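You operate a simulated robot arm through the tools that you are given. There is no shell and no other tool. Be economical: measure what you need, move in short steps, check, and stop when the job is done.

Carry out the task below with a simulated robot arm. There is one attempt and no reset: what you move stays moved.

TASK
Fetch the black sink plug and set it on top of the blue ice block. Then stack the box labelled "berries" from the washer top on top of the box that says "cotton".
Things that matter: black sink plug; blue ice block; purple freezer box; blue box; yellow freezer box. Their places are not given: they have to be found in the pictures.

It is judged by the outcome, as a careful person would: the job done as asked, and still so three seconds after it is handed in. It fails if anything else is knocked over, pushed out of place, dropped, spilled or broken.

THE ROBOT
A 7-joint arm with a two-finger parallel gripper, fixed in place. Base frame: the origin is at the foot of the arm, x ahead of it, y to its left, z up; the work surface is at about z = 0. Lengths are in m, angles in rad, forces in N, time in s.
With the tool pointing down near the work surface it reaches from about 0.24 to 0.62 m from the base axis. Its first joint turns from -1.152 to 1.152 rad. Payload 2.6 kg.
Tool frame: the origin (TCP) lies between the finger pads and is the grasp point; the fingertips stand 0.03 m ahead of it; z points along the fingers, y is the line along which they close. The gripper opens to 0.094 m. The fingers are 0.028 m wide and 0.01 m thick; the gripper's body (0.05 by 0.096 m) begins 0.055 m behind the TCP.
Orientation is told as [roll, pitch, yaw] about the base's x, y, z axes, in that order, counted from this pose: with the fingers straight down and closing along the base's y, the tool's x points along the base's -x, its y along +y and its z along -z.

THE INTERFACE
- The arm moves only by the tool play_rows. Its arguments are lists of equal length, an entry for each row: "travel": the shift along the tool's x, y, z in units of 500 mm (1.0 is 500 mm), a list of three; "delta_rot": the turn, a rotation vector about the tool's x, y, z in units of 60 degrees (1.0 is 60 degrees), a list of three. In form: {"travel": [[dx, dy, dz], ...], "delta_rot": [[wx, wy, wz], ...]}. A call has 1 to 20 rows; each row is the pose to reach, as a shift and turn from the pose commanded when the call began, along the tool's axes at that moment. "jaw" is the closure, from 0 (fully open) to 1 (shut), set as the call begins (left out, the last holds). A call with a number of a shift or a turn outside -1 to 1 is refused whole. A row lasts 0.2 s, in which the tool goes at most 0.05 m and 0.15 rad; a call with a longer step from one row to the next is refused whole, and so is a gripper value outside its range. A pose out of reach is approached as far as the arm can. The call stops where the force on the tool passes 40 N (or 10 N more than at its start, if that is more) or the arm is blocked; 0.2 s more then pass. The fingers move at their own pace (about 0.072 m/s each) and stop on an object; they squeeze with about 26 N. The grip force told is the motor's: it shows also when the fingers shut on nothing. Time passes only in rows, and 0.2 s behind the last, so rows that repeat a pose let the fingers close. It gives the time, the measured TCP pose, the force on the tool (base axes), the opening and the grip force at its end, in the units of the frame above (readings bear some noise), and new pictures: "views" is both (left out), scene, wrist or none.
- Cameras (640 x 400 px; columns grow to the right, rows downward): "scene" is fixed at [0.0185, 0.4166, 0.5797]; the picture's right is [-0.90, -0.43, 0.00], its down [-0.28, 0.59, -0.76] and it looks along [0.33, -0.69, -0.65] (base axes); focal length 275 px, centre (320, 200). "wrist" rides on the gripper at [-0.037, 0, -0.058] in the tool frame; the picture's right is [0.00, -1.00, 0.00], its down [0.97, 0.00, -0.24] and it looks along [0.24, 0.00, 0.97] (tool axes); focal length 218 px, centre (320, 200).
- pixel_to_xyz(camera, pixels): for up to 12 pixels [column, row] of the newest picture of that camera ("zoom" is the newest enlarged one), the place [x, y, z] in the base frame of the surface seen there, good to about 0.002 m, but the place of the scene camera against the robot may be out by one fixed shift of up to 0.025 m in any direction. No time passes.
- enlarge(camera, box): a new picture of the part [left, top, right, bottom] of that camera's present view, enlarged. No time passes.
- finish_job(): hands the job in; it is judged then, once.

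Work in short steps. Measure before you move; look again where a grasp or a placing could have gone wrong, and mend it. You have 80 turns and 120 pictures in all, the two below and enlarged ones among them. Open the gripper and draw the arm clear of the work before you hand the job in, unless the task says otherwise; then end with one line.

The tools are called as name(argument=value, ...) on one line, values as JSON. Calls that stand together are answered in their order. play_rows: Moves the arm, as the interface text tells. Its arguments: {"type":"object","properties":{"travel":{"type":"array","items":{"type":"array","items":{"type":"number"}}},"delta_rot":{"type":"array","items":{"type":"array","items":{"type":"number"}}},"jaw":{"type":"number"},"views":{"type":"string","enum":["both","scene","wrist","none"]}},"required":["travel","delta_rot"]} The other tools are called the same way: pixel_to_xyz (camera, pixels) gives the place of the surface under pixels of a picture; enlarge (camera, box) takes an enlarged picture of a part of a camera's view; finish_job () hands the job in.

At the start:

```text
time_s: 0.0
ee_pos: [0.399, -0.1682, 0.3206]
tool_rot: [0.002, -0.001, -0.002]
wrist_force: [-0.8, 0.4, 0.2]
grip_width: 0.0941
gripper_force: 0.0
```

scene: 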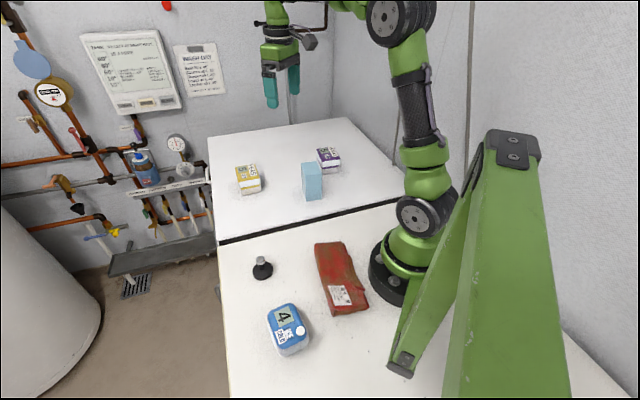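
wrist: 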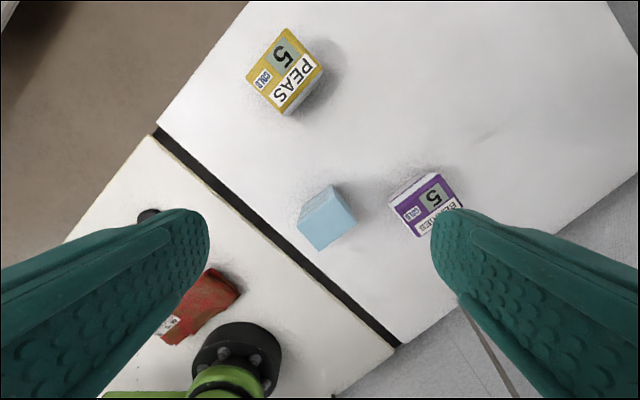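

The scene shows the plug near (262,268), the ice block at (312,180), the purple box at (328,158), the yellow box at (248,180) and the blue box at (288,328). I'll enlarge to read the labels and measure positions.

enlarge(camera="scene", box=[220, 240, 380, 360])

enlarge(camera="scene", box=[220, 130, 360, 220])

enlarge(camera="wrist", box=[240, 130, 480, 280])

pixel_to_xyz(camera="scene", pixels=[[262, 260], [262, 270], [312, 166], [312, 185], [327, 152], [246, 172], [286, 316], [340, 275], [250, 240], [330, 210], [250, 215]])

pixel_to_xyz(camera="wrist", pixels=[[328, 232], [320, 203], [430, 203], [285, 72], [148, 214], [250, 200], [389, 200], [436, 174], [417, 237], [462, 208]])

```text
3.33 times, centred on (300, 300) of scene
```

zoom: 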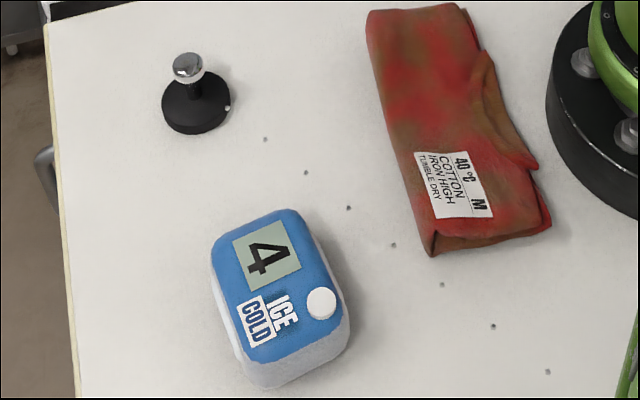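

```text
4.44 times, centred on (290, 175) of scene
```

zoom: 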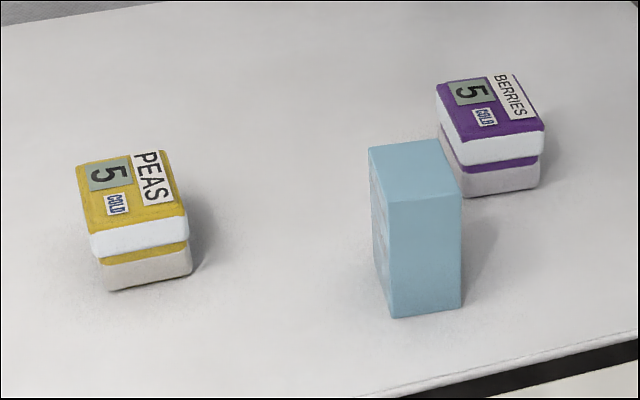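

```text
2.67 times, centred on (360, 205) of wrist
```

zoom: 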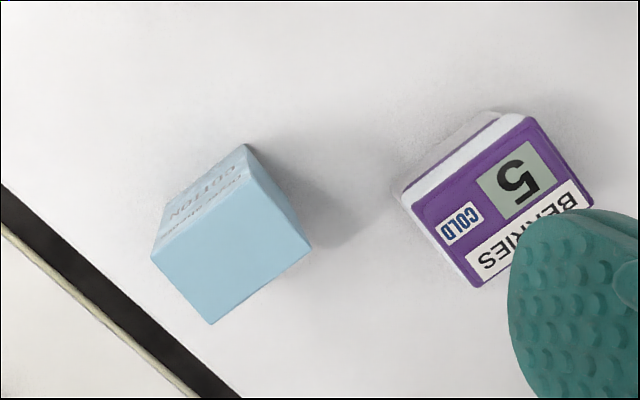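

```text
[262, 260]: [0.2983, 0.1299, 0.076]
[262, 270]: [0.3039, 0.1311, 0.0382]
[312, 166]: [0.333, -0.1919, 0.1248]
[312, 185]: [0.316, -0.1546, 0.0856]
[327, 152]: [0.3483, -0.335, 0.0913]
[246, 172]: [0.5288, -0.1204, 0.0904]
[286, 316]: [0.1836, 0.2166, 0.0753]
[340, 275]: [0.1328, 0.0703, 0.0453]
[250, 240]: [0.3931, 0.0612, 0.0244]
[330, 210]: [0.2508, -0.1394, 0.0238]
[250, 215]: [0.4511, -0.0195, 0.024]
```

```text
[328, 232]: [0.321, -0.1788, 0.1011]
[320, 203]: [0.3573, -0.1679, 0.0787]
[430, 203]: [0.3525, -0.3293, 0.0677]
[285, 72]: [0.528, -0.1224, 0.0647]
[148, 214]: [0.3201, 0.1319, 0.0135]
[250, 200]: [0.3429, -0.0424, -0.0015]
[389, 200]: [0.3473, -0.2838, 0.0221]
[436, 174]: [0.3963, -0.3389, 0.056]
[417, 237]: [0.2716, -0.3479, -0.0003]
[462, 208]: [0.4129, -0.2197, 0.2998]
```

The plain light-blue box seems to read "COTTON", while the blue pack with "4" reads "ICE COLD", so that one is the ice block. I'll check the lettering closely before moving.

enlarge(camera="wrist", box=[290, 178, 362, 252])

play_rows(travel=[[0.025, 0.075, 0.0], [0.05, 0.15, 0.0], [0.075, 0.225, 0.02], [0.1, 0.3, 0.04], [0.125, 0.375, 0.06], [0.15, 0.45, 0.08], [0.175, 0.525, 0.11], [0.2, 0.6, 0.14], [0.2, 0.6, 0.14]], delta_rot=[[0, 0, 0], [0, 0, 0], [0, 0, 0], [0, 0, 0], [0, 0, 0], [0, 0, 0], [0, 0, 0], [0, 0, 0], [0, 0, 0]], jaw=0, views="wrist")

```text
5.41 times, centred on (326, 215) of wrist
```

zoom: 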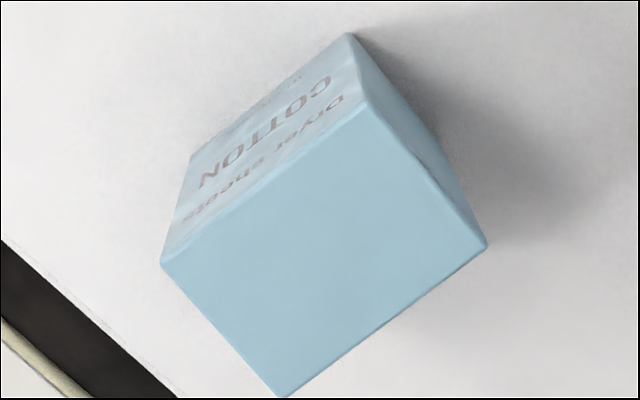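

```text
time_s: 2.0
ee_pos: [0.2988, 0.1321, 0.2513]
tool_rot: [0.001, -0.002, -0.001]
wrist_force: [0.8, -0.1, -0.2]
grip_width: 0.0941
gripper_force: 0.0
```

wrist: 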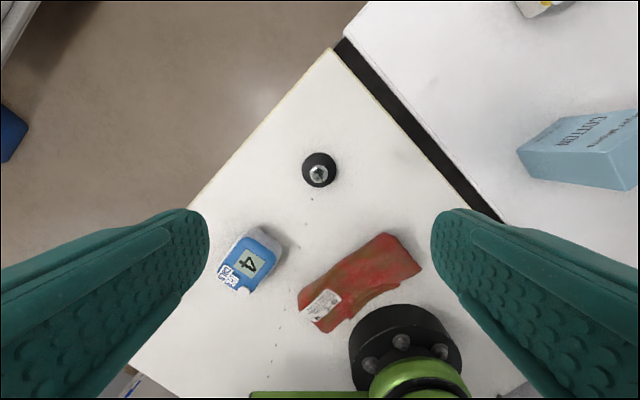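

Confirmed: the light-blue box reads "Dryer sheets COTTON". Now I'll measure the plug at (319,171) and the ice block at (250,262) with the wrist camera.

enlarge(camera="wrist", box=[200, 140, 360, 310])

pixel_to_xyz(camera="wrist", pixels=[[318, 173], [307, 163], [331, 165], [319, 154], [250, 262], [258, 231], [282, 248], [222, 275], [243, 291], [350, 210], [246, 252], [300, 220]])

```text
2.35 times, centred on (280, 225) of wrist
```

zoom: 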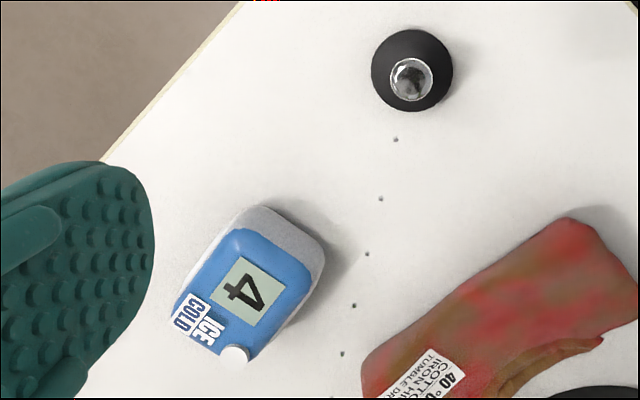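

```text
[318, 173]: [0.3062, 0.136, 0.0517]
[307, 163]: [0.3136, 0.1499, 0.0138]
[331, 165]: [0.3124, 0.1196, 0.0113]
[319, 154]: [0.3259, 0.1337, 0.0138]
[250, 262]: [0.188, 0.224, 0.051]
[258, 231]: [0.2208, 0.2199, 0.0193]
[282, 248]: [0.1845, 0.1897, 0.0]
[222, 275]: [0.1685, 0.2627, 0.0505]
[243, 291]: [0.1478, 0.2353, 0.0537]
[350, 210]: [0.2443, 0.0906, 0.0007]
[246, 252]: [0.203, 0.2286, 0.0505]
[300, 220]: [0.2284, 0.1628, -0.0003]
```

The plug knob is at about (0.306,0.135) with its top at z 0.052, and the ice block's top is at z 0.051. I'll get the block's top corners, then descend onto the plug.

pixel_to_xyz(camera="zoom", pixels=[[238, 236], [308, 275], [250, 358], [180, 305], [242, 292], [234, 354], [411, 74], [398, 80], [426, 80], [412, 95], [275, 252], [280, 318]])

play_rows(travel=[[-0.013, 0.005, 0.08], [-0.013, 0.005, 0.16], [-0.013, 0.005, 0.24], [-0.013, 0.005, 0.32], [-0.013, 0.005, 0.32]], delta_rot=[[0, 0, 0], [0, 0, 0], [0, 0, 0], [0, 0, 0], [0, 0, 0]], views="wrist")

```text
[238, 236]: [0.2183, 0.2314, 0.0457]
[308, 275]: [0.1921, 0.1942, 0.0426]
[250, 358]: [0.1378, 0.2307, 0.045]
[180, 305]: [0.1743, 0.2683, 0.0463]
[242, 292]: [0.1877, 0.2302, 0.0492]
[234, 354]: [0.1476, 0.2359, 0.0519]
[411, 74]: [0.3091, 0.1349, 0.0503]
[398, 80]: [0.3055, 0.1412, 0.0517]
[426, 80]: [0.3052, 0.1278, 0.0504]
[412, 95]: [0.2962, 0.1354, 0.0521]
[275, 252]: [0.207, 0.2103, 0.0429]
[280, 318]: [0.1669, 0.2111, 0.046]
```

```text
time_s: 3.2
ee_pos: [0.307, 0.133, 0.0931]
tool_rot: [0.002, -0.001, -0.005]
wrist_force: [0.3, -0.3, 0.7]
grip_width: 0.094
gripper_force: 0.1
```

wrist: 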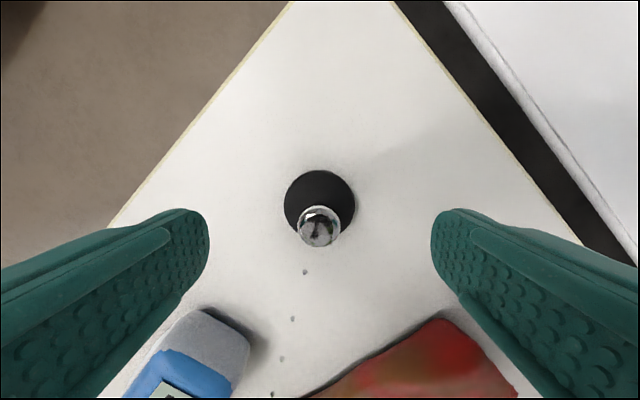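

pixel_to_xyz(camera="wrist", pixels=[[318, 225], [298, 225], [340, 225], [320, 208], [285, 202], [354, 205], [320, 171]])

```text
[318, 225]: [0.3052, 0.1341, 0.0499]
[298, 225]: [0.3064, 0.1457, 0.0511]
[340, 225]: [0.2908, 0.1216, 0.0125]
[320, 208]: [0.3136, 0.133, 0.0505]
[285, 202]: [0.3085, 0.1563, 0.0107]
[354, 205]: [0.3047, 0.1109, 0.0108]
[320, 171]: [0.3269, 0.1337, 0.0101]
```

Knob centre is (0.305,0.1335), about 0.02 m wide, and the disc top is at z 0.011. I'll descend to TCP z 0.048 and close.

play_rows(travel=[[0.004, 0.001, 0.045], [0.004, 0.001, 0.09], [0.004, 0.001, 0.09]], delta_rot=[[0, 0, 0], [0, 0, 0], [0, 0, 0]], views="none")

play_rows(travel=[[0, 0, 0], [0, 0, 0], [0, 0, 0], [0, 0, 0], [0, 0, 0]], delta_rot=[[0, 0, 0], [0, 0, 0], [0, 0, 0], [0, 0, 0], [0, 0, 0]], jaw=1, views="wrist")

```text
time_s: 4.0
ee_pos: [0.3035, 0.1342, 0.0475]
tool_rot: [0.0, -0.001, -0.001]
wrist_force: [0.5, -0.5, 1.0]
grip_width: 0.0938
gripper_force: 0.0
```

```text
time_s: 5.2
ee_pos: [0.3041, 0.1339, 0.0484]
tool_rot: [0.0, -0.002, -0.003]
wrist_force: [-0.2, 0.3, -0.2]
grip_width: 0.0207
gripper_force: 26.3
```

wrist: 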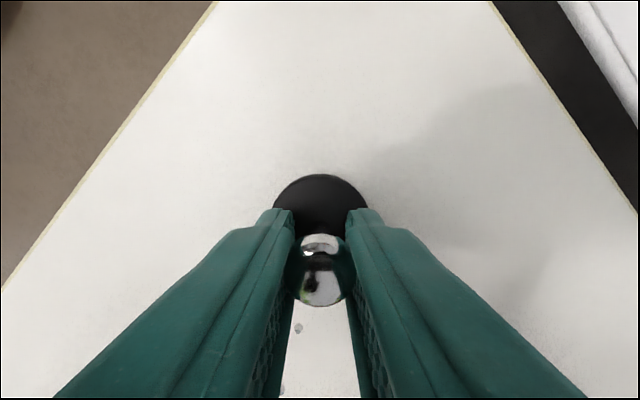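

The plug is held (0.0207 m). I'll lift it 8 cm and carry it above the ice block.

play_rows(travel=[[0, 0, -0.06], [0, 0, -0.12], [0, 0, -0.16], [0.05, 0.04, -0.16], [0.1, 0.08, -0.16], [0.15, 0.12, -0.16], [0.2, 0.16, -0.16], [0.238, 0.19, -0.16], [0.238, 0.19, -0.16], [0.238, 0.19, -0.16]], delta_rot=[[0, 0, 0], [0, 0, 0], [0, 0, 0], [0, 0, 0], [0, 0, 0], [0, 0, 0], [0, 0, 0], [0, 0, 0], [0, 0, 0], [0, 0, 0]])

```text
time_s: 7.4
ee_pos: [0.1848, 0.2312, 0.1257]
tool_rot: [0.0, -0.003, -0.001]
wrist_force: [0.1, -0.9, 0.4]
grip_width: 0.0001
gripper_force: 26.5
```

scene: 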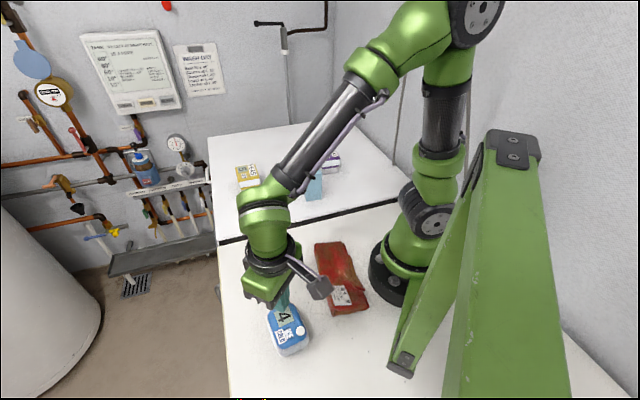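
wrist: 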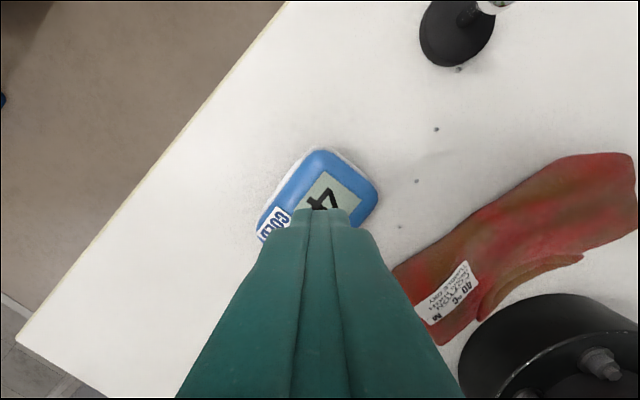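

The plug slipped out (the gripper is shut on nothing) and stands upright near its old spot at (457,35). The chrome knob is slippery, so I'll grip the rubber disc instead. First I'll open and go back above it for a look.

play_rows(travel=[[0, 0, -0.06], [-0.06, -0.05, -0.06], [-0.12, -0.1, -0.06], [-0.18, -0.15, -0.06], [-0.238, -0.19, -0.06], [-0.238, -0.19, -0.06], [-0.238, -0.19, -0.06]], delta_rot=[[0, 0, 0], [0, 0, 0], [0, 0, 0], [0, 0, 0], [0, 0, 0], [0, 0, 0], [0, 0, 0]], jaw=0, views="wrist")

```text
time_s: 9.0
ee_pos: [0.3044, 0.1345, 0.1561]
tool_rot: [0.002, -0.002, -0.001]
wrist_force: [0.2, -0.5, -0.5]
grip_width: 0.094
gripper_force: 0.0
```

wrist: 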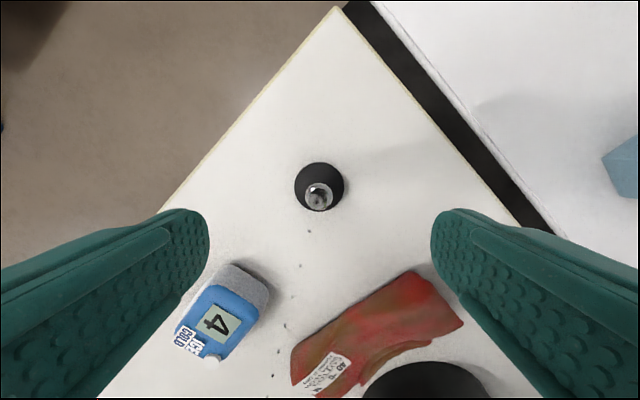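

The plug hasn't moved. I'll descend around it, initially to fingertips about 1 cm above the surface.

play_rows(travel=[[0, -0.001, 0.08], [0, -0.001, 0.16], [0, -0.001, 0.23], [0, -0.001, 0.23]], delta_rot=[[0, 0, 0], [0, 0, 0], [0, 0, 0], [0, 0, 0]], views="wrist")

```text
time_s: 10.0
ee_pos: [0.3037, 0.1348, 0.0398]
tool_rot: [0.001, -0.002, -0.001]
wrist_force: [-0.8, -0.1, 0.6]
grip_width: 0.0939
gripper_force: 0.1
```

wrist: 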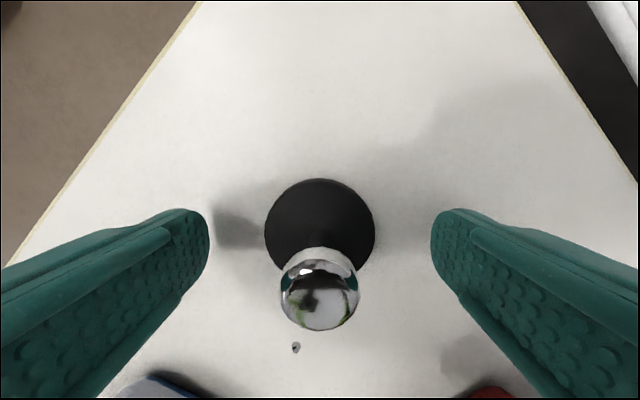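

pixel_to_xyz(camera="wrist", pixels=[[268, 232], [371, 232], [320, 182], [319, 285], [300, 210], [340, 210]])

enlarge(camera="wrist", box=[220, 150, 420, 350])

```text
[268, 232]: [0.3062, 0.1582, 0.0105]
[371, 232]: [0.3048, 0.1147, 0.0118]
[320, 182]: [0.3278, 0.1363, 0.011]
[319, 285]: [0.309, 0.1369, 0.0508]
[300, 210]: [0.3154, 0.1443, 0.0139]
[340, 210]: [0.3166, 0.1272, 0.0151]
```

```text
2.00 times, centred on (320, 250) of wrist
```

zoom: 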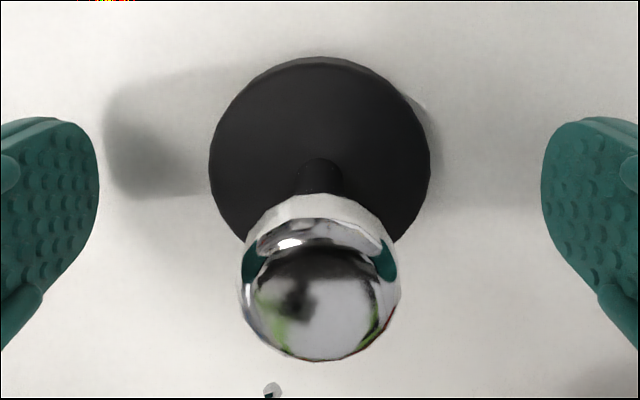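

The disc is 0.044 m across, centred at (0.3055,0.136), with its rim about 1 cm tall. I'll lower 6 mm and grip the rim.

play_rows(travel=[[-0.003, 0.002, 0.006], [-0.003, 0.002, 0.013], [-0.003, 0.002, 0.013]], delta_rot=[[0, 0, 0], [0, 0, 0], [0, 0, 0]], views="none")

play_rows(travel=[[0, 0, 0], [0, 0, 0], [0, 0, 0], [0, 0, 0], [0, 0, 0]], delta_rot=[[0, 0, 0], [0, 0, 0], [0, 0, 0], [0, 0, 0], [0, 0, 0]], jaw=1, views="none")

play_rows(travel=[[0, 0, -0.02], [0, 0, -0.05], [0, 0, -0.08], [0, 0, -0.08]], delta_rot=[[0, 0, 0], [0, 0, 0], [0, 0, 0], [0, 0, 0]], views="wrist")

```text
time_s: 10.8
ee_pos: [0.3072, 0.1364, 0.0339]
tool_rot: [0.001, -0.002, 0.0]
wrist_force: [-0.7, -0.1, -0.1]
grip_width: 0.0939
gripper_force: 0.0
```

```text
time_s: 12.0
ee_pos: [0.3073, 0.1359, 0.0346]
tool_rot: [0.002, -0.002, -0.001]
wrist_force: [-0.9, 0.1, -0.1]
grip_width: 0.0456
gripper_force: 26.4
```

```text
time_s: 13.0
ee_pos: [0.3061, 0.1364, 0.0738]
tool_rot: [0.002, 0.001, -0.002]
wrist_force: [-0.1, -0.5, -0.8]
grip_width: 0.0456
gripper_force: 26.0
```

wrist: 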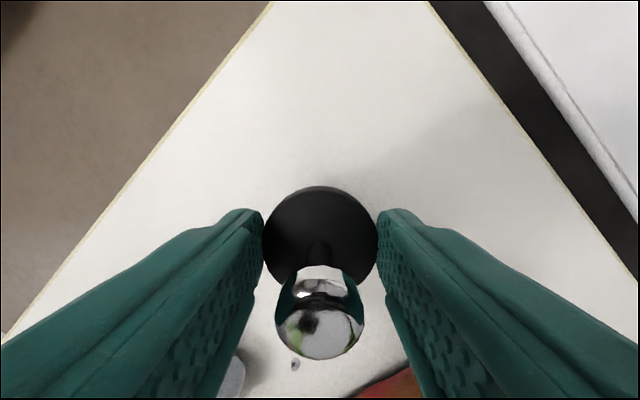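

Held level this time. I'll raise it another 4 cm and carry it over the block.

play_rows(travel=[[0, 0, -0.04], [0, 0, -0.08], [0.04, 0.03, -0.08], [0.08, 0.06, -0.08], [0.12, 0.09, -0.08], [0.16, 0.12, -0.08], [0.2, 0.15, -0.08], [0.238, 0.185, -0.08], [0.238, 0.185, -0.08], [0.238, 0.185, -0.08]], delta_rot=[[0, 0, 0], [0, 0, 0], [0, 0, 0], [0, 0, 0], [0, 0, 0], [0, 0, 0], [0, 0, 0], [0, 0, 0], [0, 0, 0], [0, 0, 0]])

```text
time_s: 15.2
ee_pos: [0.1861, 0.2264, 0.1147]
tool_rot: [0.001, -0.001, -0.001]
wrist_force: [-0.3, -0.5, -0.7]
grip_width: 0.0458
gripper_force: 26.2
```

scene: 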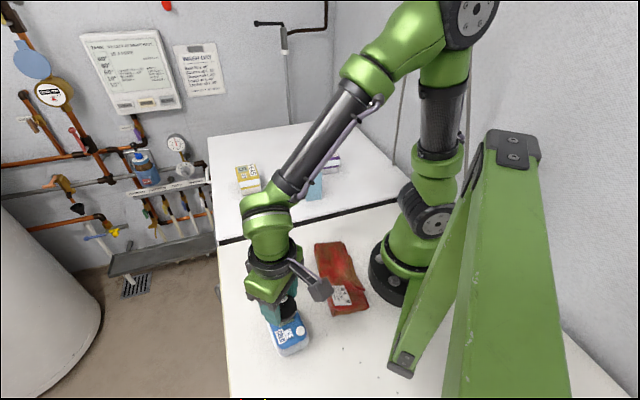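
wrist: 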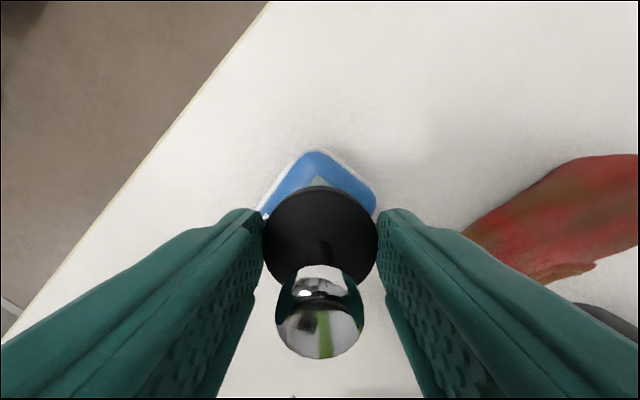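

The plug is over the block, its base about 3 cm above the top. I'll lower it until just about touching.

play_rows(travel=[[0, 0.003, 0.02], [0, 0.003, 0.04], [0, 0.003, 0.05], [0, 0.003, 0.056], [0, 0.003, 0.058], [0, 0.003, 0.058]], delta_rot=[[0, 0, 0], [0, 0, 0], [0, 0, 0], [0, 0, 0], [0, 0, 0], [0, 0, 0]], views="wrist")

```text
time_s: 16.6
ee_pos: [0.187, 0.2304, 0.0845]
tool_rot: [0.001, -0.002, -0.001]
wrist_force: [0.2, 0.3, 0.0]
grip_width: 0.0458
gripper_force: 26.2
```

wrist: 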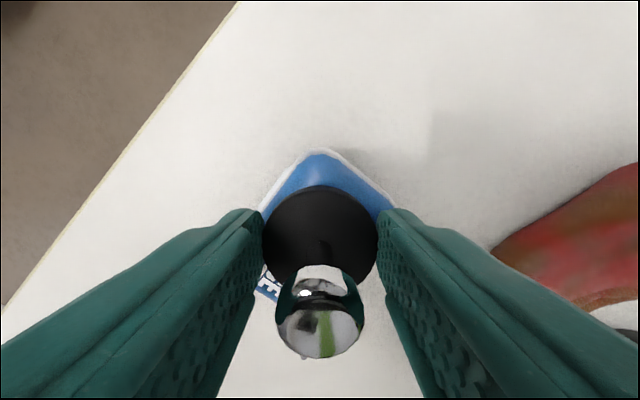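

No contact force yet; lowering another 1.5 mm gently.

play_rows(travel=[[0, 0, 0.0015], [0, 0, 0.003], [0, 0, 0.003]], delta_rot=[[0, 0, 0], [0, 0, 0], [0, 0, 0]], views="none")

```text
time_s: 17.4
ee_pos: [0.1881, 0.231, 0.0844]
tool_rot: [0.002, -0.001, -0.002]
wrist_force: [-4.1, -4.5, 20.8]
grip_width: 0.0457
gripper_force: 25.8
```

Contact (21 N). I'll ease up 0.7 mm, open, and rise straight up.

play_rows(travel=[[0, 0, -0.0014], [0, 0, -0.0014]], delta_rot=[[0, 0, 0], [0, 0, 0]], views="none")

play_rows(travel=[[0, 0, 0], [0, 0, 0], [0, 0, 0], [0, 0, 0], [0, 0, -0.04], [0, 0, -0.1], [0, 0, -0.16], [0, 0, -0.24], [0, 0, -0.24]], delta_rot=[[0, 0, 0], [0, 0, 0], [0, 0, 0], [0, 0, 0], [0, 0, 0], [0, 0, 0], [0, 0, 0], [0, 0, 0], [0, 0, 0]], jaw=0)

```text
time_s: 18.0
ee_pos: [0.1869, 0.2291, 0.0844]
tool_rot: [0.0, -0.002, -0.002]
wrist_force: [1.6, 0.3, 4.2]
grip_width: 0.0458
gripper_force: 26.0
```

```text
time_s: 20.0
ee_pos: [0.1856, 0.2272, 0.2036]
tool_rot: [0.003, -0.001, -0.002]
wrist_force: [0.2, 0.8, 0.1]
grip_width: 0.0941
gripper_force: 0.0
```

scene: 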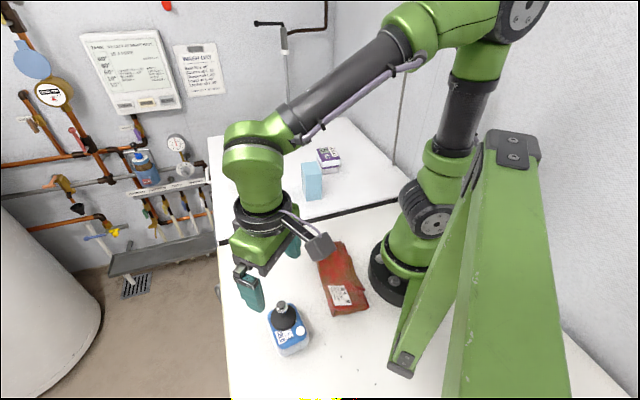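
wrist: 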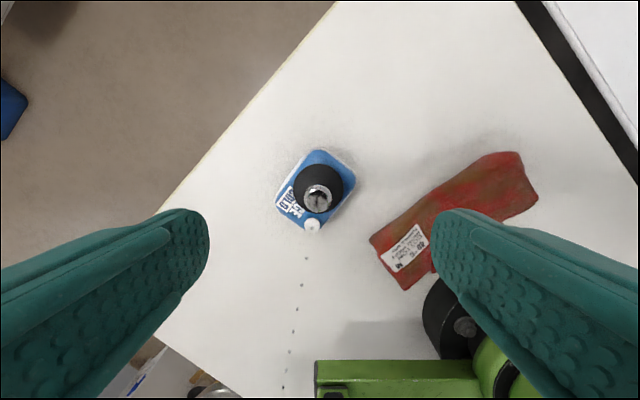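

The plug stands upright on the ice block. Next I'll rise and move over the washer top to view the purple box.

play_rows(travel=[[-0.045, -0.06, -0.05], [-0.09, -0.12, -0.1], [-0.14, -0.18, -0.15], [-0.19, -0.24, -0.2], [-0.24, -0.31, -0.2], [-0.3, -0.37, -0.2], [-0.31, -0.45, -0.2], [-0.31, -0.53, -0.2], [-0.31, -0.61, -0.2], [-0.31, -0.69, -0.2], [-0.31, -0.77, -0.2], [-0.31, -0.85, -0.2], [-0.31, -0.93, -0.2], [-0.31, -0.99, -0.2], [-0.31, -0.99, -0.2]], delta_rot=[[0, 0, 0], [0, 0, 0], [0, 0, 0], [0, 0, 0], [0, 0, 0], [0, 0, 0], [0, 0, 0], [0, 0, 0], [0, 0, 0], [0, 0, 0], [0, 0, 0], [0, 0, 0], [0, 0, 0], [0, 0, 0], [0, 0, 0]], views="wrist")

enlarge(camera="wrist", box=[260, 100, 460, 280])

```text
time_s: 23.2
ee_pos: [0.343, -0.2672, 0.3033]
tool_rot: [0.0, -0.003, -0.003]
wrist_force: [-0.3, 0.7, -0.8]
grip_width: 0.0942
gripper_force: 0.1
```

wrist: 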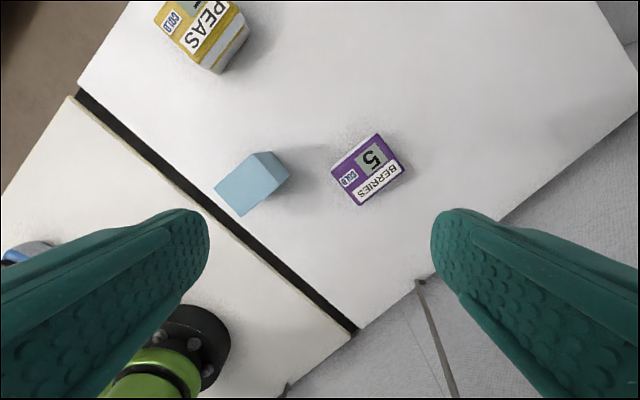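

```text
2.22 times, centred on (360, 190) of wrist
```

zoom: 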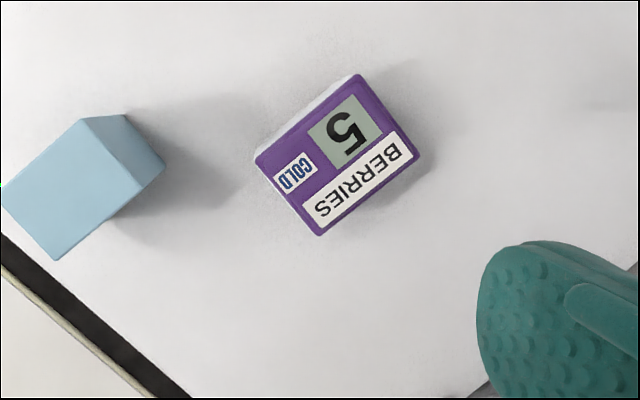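

pixel_to_xyz(camera="zoom", pixels=[[355, 82], [414, 154], [319, 231], [261, 160], [337, 157], [7, 186], [81, 122], [121, 198], [57, 256], [66, 190], [220, 250], [450, 200]])

pixel_to_xyz(camera="wrist", pixels=[[218, 184], [253, 154], [286, 177], [242, 214], [246, 184], [251, 160]])

```text
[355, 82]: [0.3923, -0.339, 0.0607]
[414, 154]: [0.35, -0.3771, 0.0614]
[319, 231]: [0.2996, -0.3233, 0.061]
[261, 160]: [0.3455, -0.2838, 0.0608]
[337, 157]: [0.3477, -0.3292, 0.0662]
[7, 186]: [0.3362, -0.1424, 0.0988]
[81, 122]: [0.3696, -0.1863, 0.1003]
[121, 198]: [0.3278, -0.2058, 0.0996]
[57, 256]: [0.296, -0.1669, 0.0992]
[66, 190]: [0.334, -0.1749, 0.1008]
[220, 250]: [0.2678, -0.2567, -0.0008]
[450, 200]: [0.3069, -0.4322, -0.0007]
```

```text
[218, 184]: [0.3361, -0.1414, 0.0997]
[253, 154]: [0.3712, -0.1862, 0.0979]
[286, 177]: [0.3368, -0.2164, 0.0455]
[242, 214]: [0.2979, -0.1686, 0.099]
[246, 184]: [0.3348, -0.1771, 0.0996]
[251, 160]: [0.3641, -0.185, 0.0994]
```

The purple box is centred at (0.347,-0.331), 0.06 × 0.075 m, top z 0.066, turned about 43°. The cotton box top is centred at (0.333,-0.175), z 0.0995. The purple box shows a mid-height groove, so I'll look closer at its side.

enlarge(camera="scene", box=[295, 140, 351, 205])

enlarge(camera="scene", box=[225, 155, 275, 205])

```text
6.15 times, centred on (323, 172) of scene
```

zoom: 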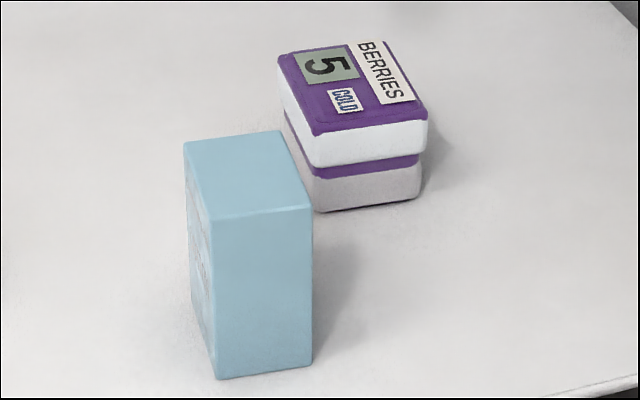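

```text
8.00 times, centred on (250, 180) of scene
```

zoom: 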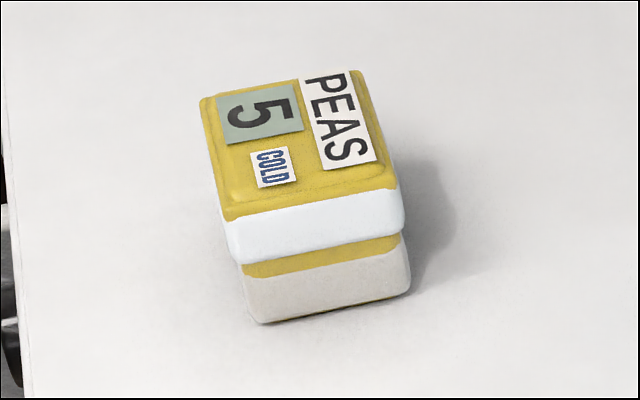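

It's a single lidded box. I'll turn the gripper 47° so the fingers close across the short side, and move to just above the box.

play_rows(travel=[[0, -0.03, 0.04], [-0.005, -0.06, 0.08], [-0.01, -0.09, 0.12], [-0.01, -0.12, 0.16], [-0.01, -0.128, 0.2], [-0.01, -0.128, 0.24], [-0.01, -0.128, 0.26], [-0.01, -0.128, 0.26]], delta_rot=[[0, 0, 0.13], [0, 0, 0.26], [0, 0, 0.39], [0, 0, 0.52], [0, 0, 0.65], [0, 0, 0.78], [0, 0, 0.783], [0, 0, 0.783]], views="wrist")

```text
time_s: 25.0
ee_pos: [0.3468, -0.3288, 0.1734]
tool_rot: [0.003, 0.0, -0.822]
wrist_force: [-1.0, -0.1, 0.2]
grip_width: 0.0937
gripper_force: 0.2
```

wrist: 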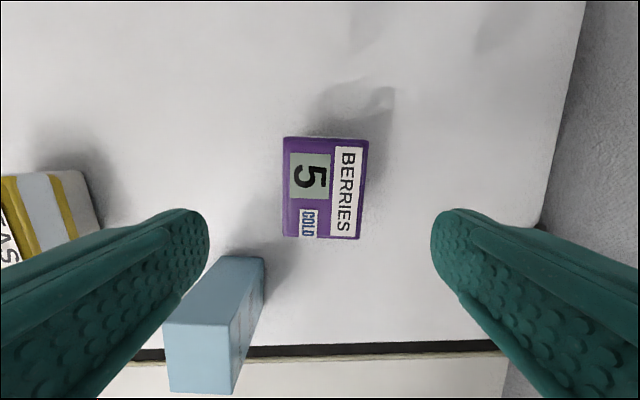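

pixel_to_xyz(camera="wrist", pixels=[[286, 142], [365, 145], [358, 234], [286, 231], [325, 190], [170, 328], [226, 330], [262, 262], [200, 360], [215, 259]])

enlarge(camera="wrist", box=[150, 120, 390, 400])

```text
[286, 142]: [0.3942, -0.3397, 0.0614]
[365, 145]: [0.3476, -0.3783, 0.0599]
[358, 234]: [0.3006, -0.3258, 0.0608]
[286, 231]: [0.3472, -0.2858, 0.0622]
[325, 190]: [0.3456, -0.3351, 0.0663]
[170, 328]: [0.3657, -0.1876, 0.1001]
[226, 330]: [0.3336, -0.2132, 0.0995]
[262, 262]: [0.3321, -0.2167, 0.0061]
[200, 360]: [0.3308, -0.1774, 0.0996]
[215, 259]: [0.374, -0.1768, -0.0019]
```

```text
1.43 times, centred on (270, 260) of wrist
```

zoom: 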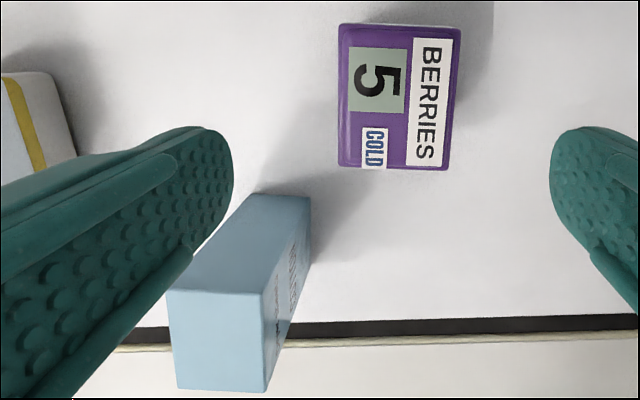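

Centre refined to (0.3474,-0.3324), closing angle about 41°. I'll nudge, turn 2° more, and descend to TCP z 0.045.

play_rows(travel=[[-0.004, -0.004, 0.06], [-0.004, -0.004, 0.12], [-0.004, -0.004, 0.17], [-0.004, -0.004, 0.21], [-0.004, -0.004, 0.256], [-0.004, -0.004, 0.256]], delta_rot=[[0, 0, 0.03], [0, 0, 0.03], [0, 0, 0.03], [0, 0, 0.03], [0, 0, 0.03], [0, 0, 0.03]], views="wrist")

```text
time_s: 26.4
ee_pos: [0.3455, -0.3326, 0.0462]
tool_rot: [0.002, -0.001, -0.854]
wrist_force: [-0.2, -0.2, -0.3]
grip_width: 0.0943
gripper_force: 0.1
```

wrist: 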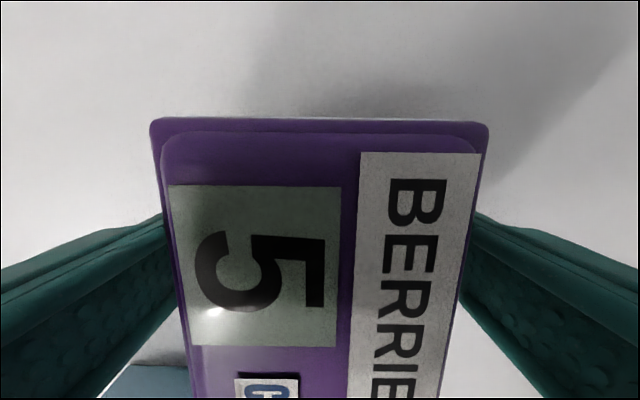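

Well straddled and centred; closing, then a small test lift.

play_rows(travel=[[0, 0, 0], [0, 0, 0], [0, 0, 0], [0, 0, 0], [0, 0, 0]], delta_rot=[[0, 0, 0], [0, 0, 0], [0, 0, 0], [0, 0, 0], [0, 0, 0]], jaw=1, views="none")

play_rows(travel=[[0, 0, -0.02], [0, 0, -0.05], [0, 0, -0.08], [0, 0, -0.08], [0, 0, -0.08]], delta_rot=[[0, 0, 0], [0, 0, 0], [0, 0, 0], [0, 0, 0], [0, 0, 0]])

enlarge(camera="scene", box=[270, 100, 380, 210])

```text
time_s: 27.6
ee_pos: [0.3443, -0.3314, 0.0459]
tool_rot: [0.001, 0.0, -0.854]
wrist_force: [0.2, 0.0, -0.1]
grip_width: 0.0663
gripper_force: 25.9
```

```text
time_s: 28.8
ee_pos: [0.3464, -0.3324, 0.0847]
tool_rot: [0.001, 0.001, -0.854]
wrist_force: [-1.4, -0.3, -1.6]
grip_width: 0.0664
gripper_force: 25.6
```

scene: 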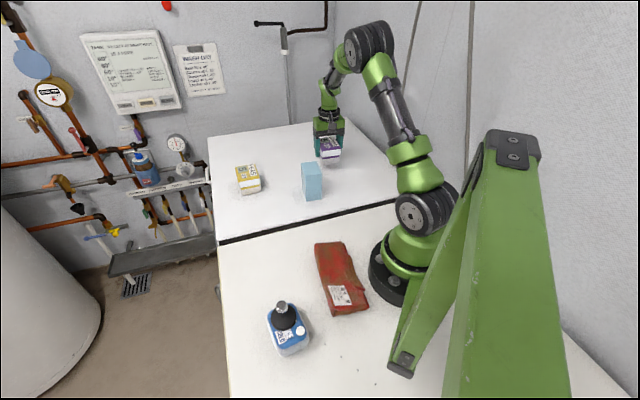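
wrist: 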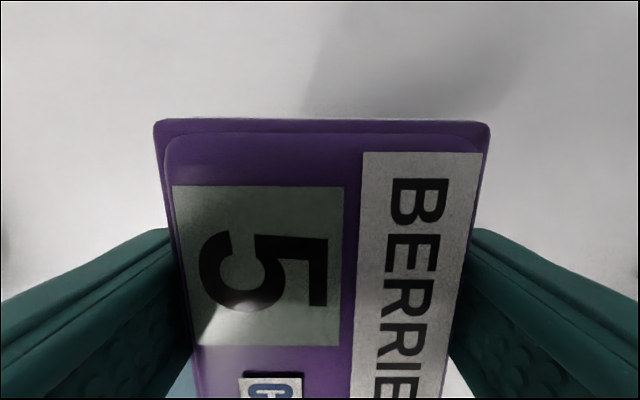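

```text
3.64 times, centred on (325, 155) of scene
```

zoom: 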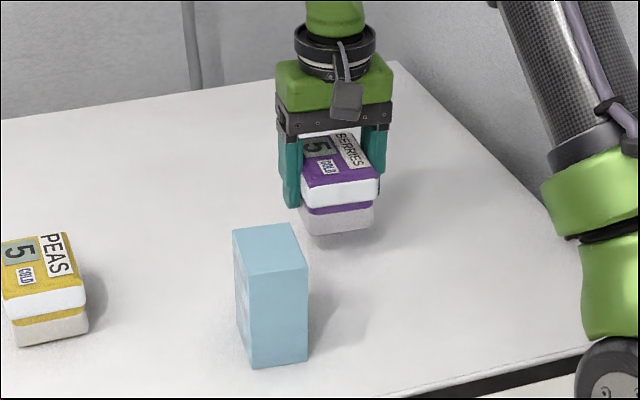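

The box is held level (0.066 m). I'll raise it 10 cm, then carry it over the cotton box with a 4° alignment turn.

play_rows(travel=[[0, 0, -0.06], [0, 0, -0.12], [0, 0, -0.18], [0, 0, -0.2], [0.05, 0.036, -0.2], [0.1, 0.072, -0.2], [0.15, 0.109, -0.2], [0.2, 0.145, -0.2], [0.2513, 0.1829, -0.2], [0.2513, 0.1829, -0.2], [0.2513, 0.1829, -0.2]], delta_rot=[[0, 0, 0], [0, 0, 0], [0, 0, 0], [0, 0, 0], [0, 0, 0], [0, 0, 0.02], [0, 0, 0.04], [0, 0, 0.06], [0, 0, 0.07], [0, 0, 0.07], [0, 0, 0.07]])

enlarge(camera="scene", box=[265, 95, 375, 205])

```text
time_s: 31.2
ee_pos: [0.3323, -0.1766, 0.1867]
tool_rot: [0.003, 0.001, -0.926]
wrist_force: [0.3, 0.3, -2.6]
grip_width: 0.0664
gripper_force: 25.6
```

scene: 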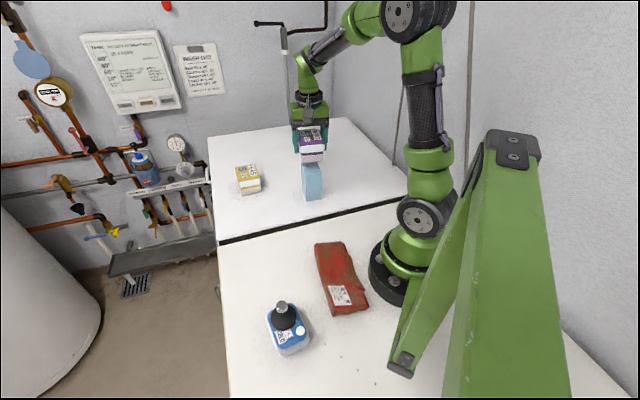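
wrist: 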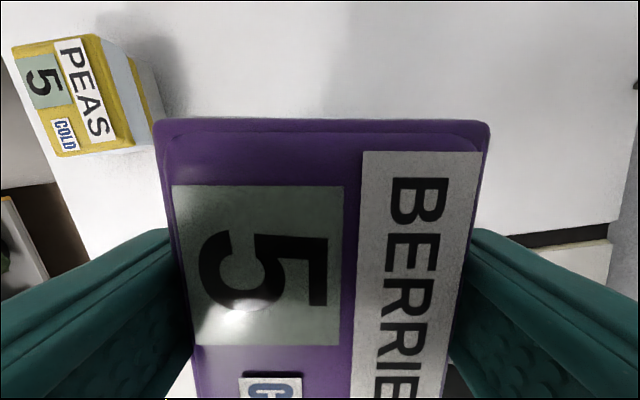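

```text
3.64 times, centred on (320, 150) of scene
```

zoom: 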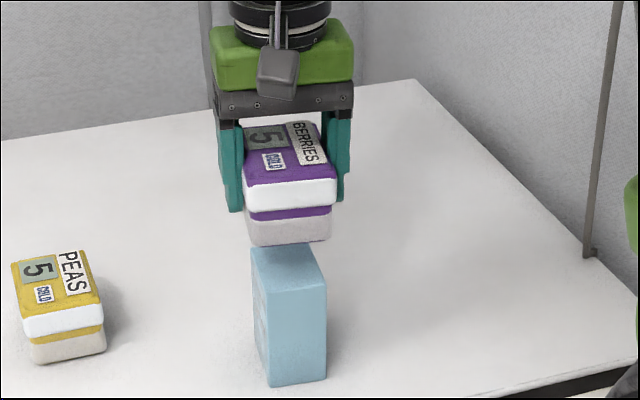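

Aligned by eye. Lowering 3.7 cm to leave a few mm of gap, then I'll check alignment.

play_rows(travel=[[0, 0, 0.025], [0, 0, 0.05], [0, 0, 0.066], [0, 0, 0.074], [0, 0, 0.074]], delta_rot=[[0, 0, 0], [0, 0, 0], [0, 0, 0], [0, 0, 0], [0, 0, 0]], views="none")

enlarge(camera="scene", box=[280, 120, 350, 205])

```text
time_s: 32.4
ee_pos: [0.333, -0.1775, 0.1491]
tool_rot: [0.002, 0.002, -0.928]
wrist_force: [-0.5, -0.1, -2.9]
grip_width: 0.0665
gripper_force: 25.7
```

```text
4.71 times, centred on (315, 162) of scene
```

zoom: 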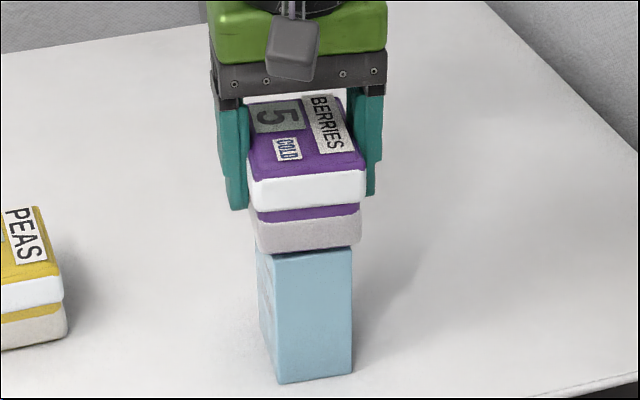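

pixel_to_xyz(camera="zoom", pixels=[[268, 242], [310, 237], [354, 230], [278, 275], [312, 272], [347, 268], [256, 228], [264, 270], [310, 190]])

```text
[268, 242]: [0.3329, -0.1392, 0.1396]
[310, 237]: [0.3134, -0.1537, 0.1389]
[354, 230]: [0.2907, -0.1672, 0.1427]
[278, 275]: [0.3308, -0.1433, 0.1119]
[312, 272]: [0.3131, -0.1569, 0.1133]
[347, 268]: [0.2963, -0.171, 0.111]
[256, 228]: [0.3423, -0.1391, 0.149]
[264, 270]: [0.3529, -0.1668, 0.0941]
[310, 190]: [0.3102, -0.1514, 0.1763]
```

The front faces are centred within a couple of mm. Lowering slowly to contact.

play_rows(travel=[[0, 0, 0.003], [0, 0, 0.006], [0, 0, 0.007], [0, 0, 0.007]], delta_rot=[[0, 0, 0], [0, 0, 0], [0, 0, 0], [0, 0, 0]], views="none")

```text
time_s: 33.4
ee_pos: [0.3329, -0.178, 0.1464]
tool_rot: [0.003, -0.002, -0.926]
wrist_force: [-2.4, 0.4, 11.0]
grip_width: 0.0664
gripper_force: 26.1
```

Contact (11 N). I'll ease 0.3 mm, open, and rise straight up.

play_rows(travel=[[0, 0, -0.0006], [0, 0, -0.0006], [0, 0, -0.0006], [0, 0, -0.0006]], delta_rot=[[0, 0, 0], [0, 0, 0], [0, 0, 0], [0, 0, 0]], jaw=0, views="wrist")

```text
time_s: 34.4
ee_pos: [0.3337, -0.1772, 0.1464]
tool_rot: [0.002, 0.001, -0.927]
wrist_force: [-0.2, -0.2, 0.5]
grip_width: 0.094
gripper_force: 0.0
```

wrist: 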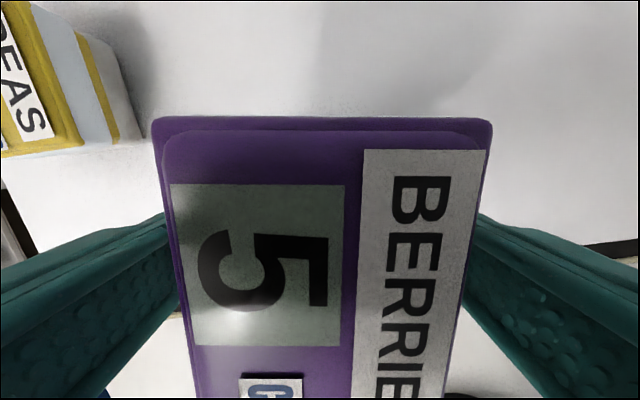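

Released and stable; rising 17 cm.

play_rows(travel=[[0, 0, -0.03], [0, 0, -0.08], [0, 0, -0.15], [0, 0, -0.23], [0, 0, -0.3], [0, 0, -0.34], [0, 0, -0.34]], delta_rot=[[0, 0, 0], [0, 0, 0], [0, 0, 0], [0, 0, 0], [0, 0, 0], [0, 0, 0], [0, 0, 0]])

enlarge(camera="scene", box=[225, 120, 365, 350])

```text
time_s: 36.0
ee_pos: [0.3367, -0.177, 0.315]
tool_rot: [0.002, 0.0, -0.927]
wrist_force: [0.7, -0.2, 0.2]
grip_width: 0.0939
gripper_force: 0.0
```

scene: 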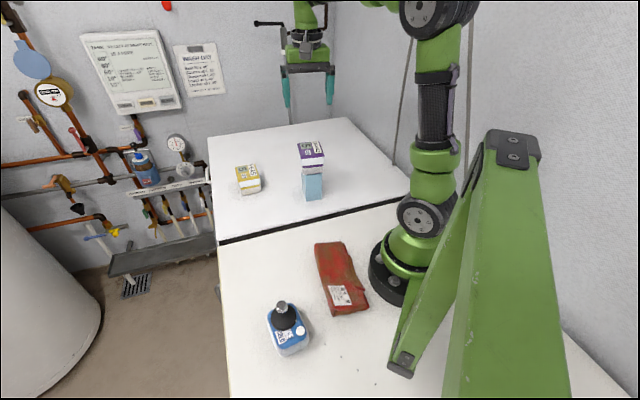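
wrist: 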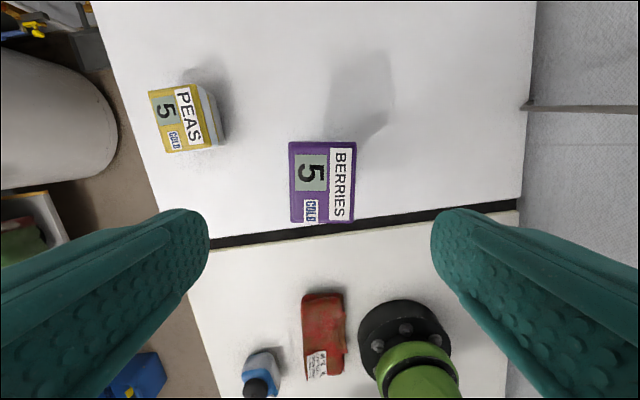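

```text
1.74 times, centred on (295, 235) of scene
```

zoom: 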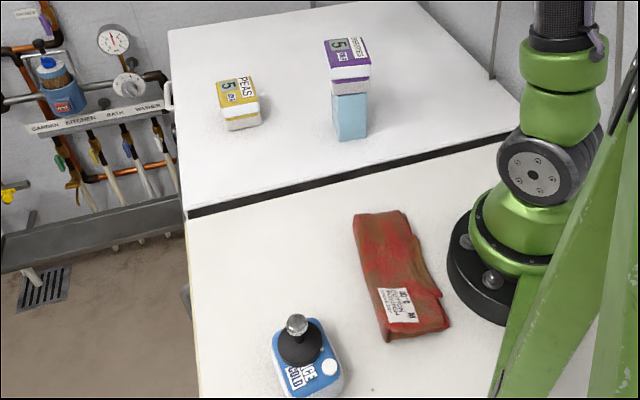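

Both placements are standing as asked, the gripper is open and clear, and nothing else has moved. Handing in.

finish_job()

```text
The job is handed in.
```

The black sink plug is on the blue ice block and the "berries" box is stacked on the "cotton" box; on the first try the plug slipped from the grip but stayed upright, so I picked it up again by its rim.
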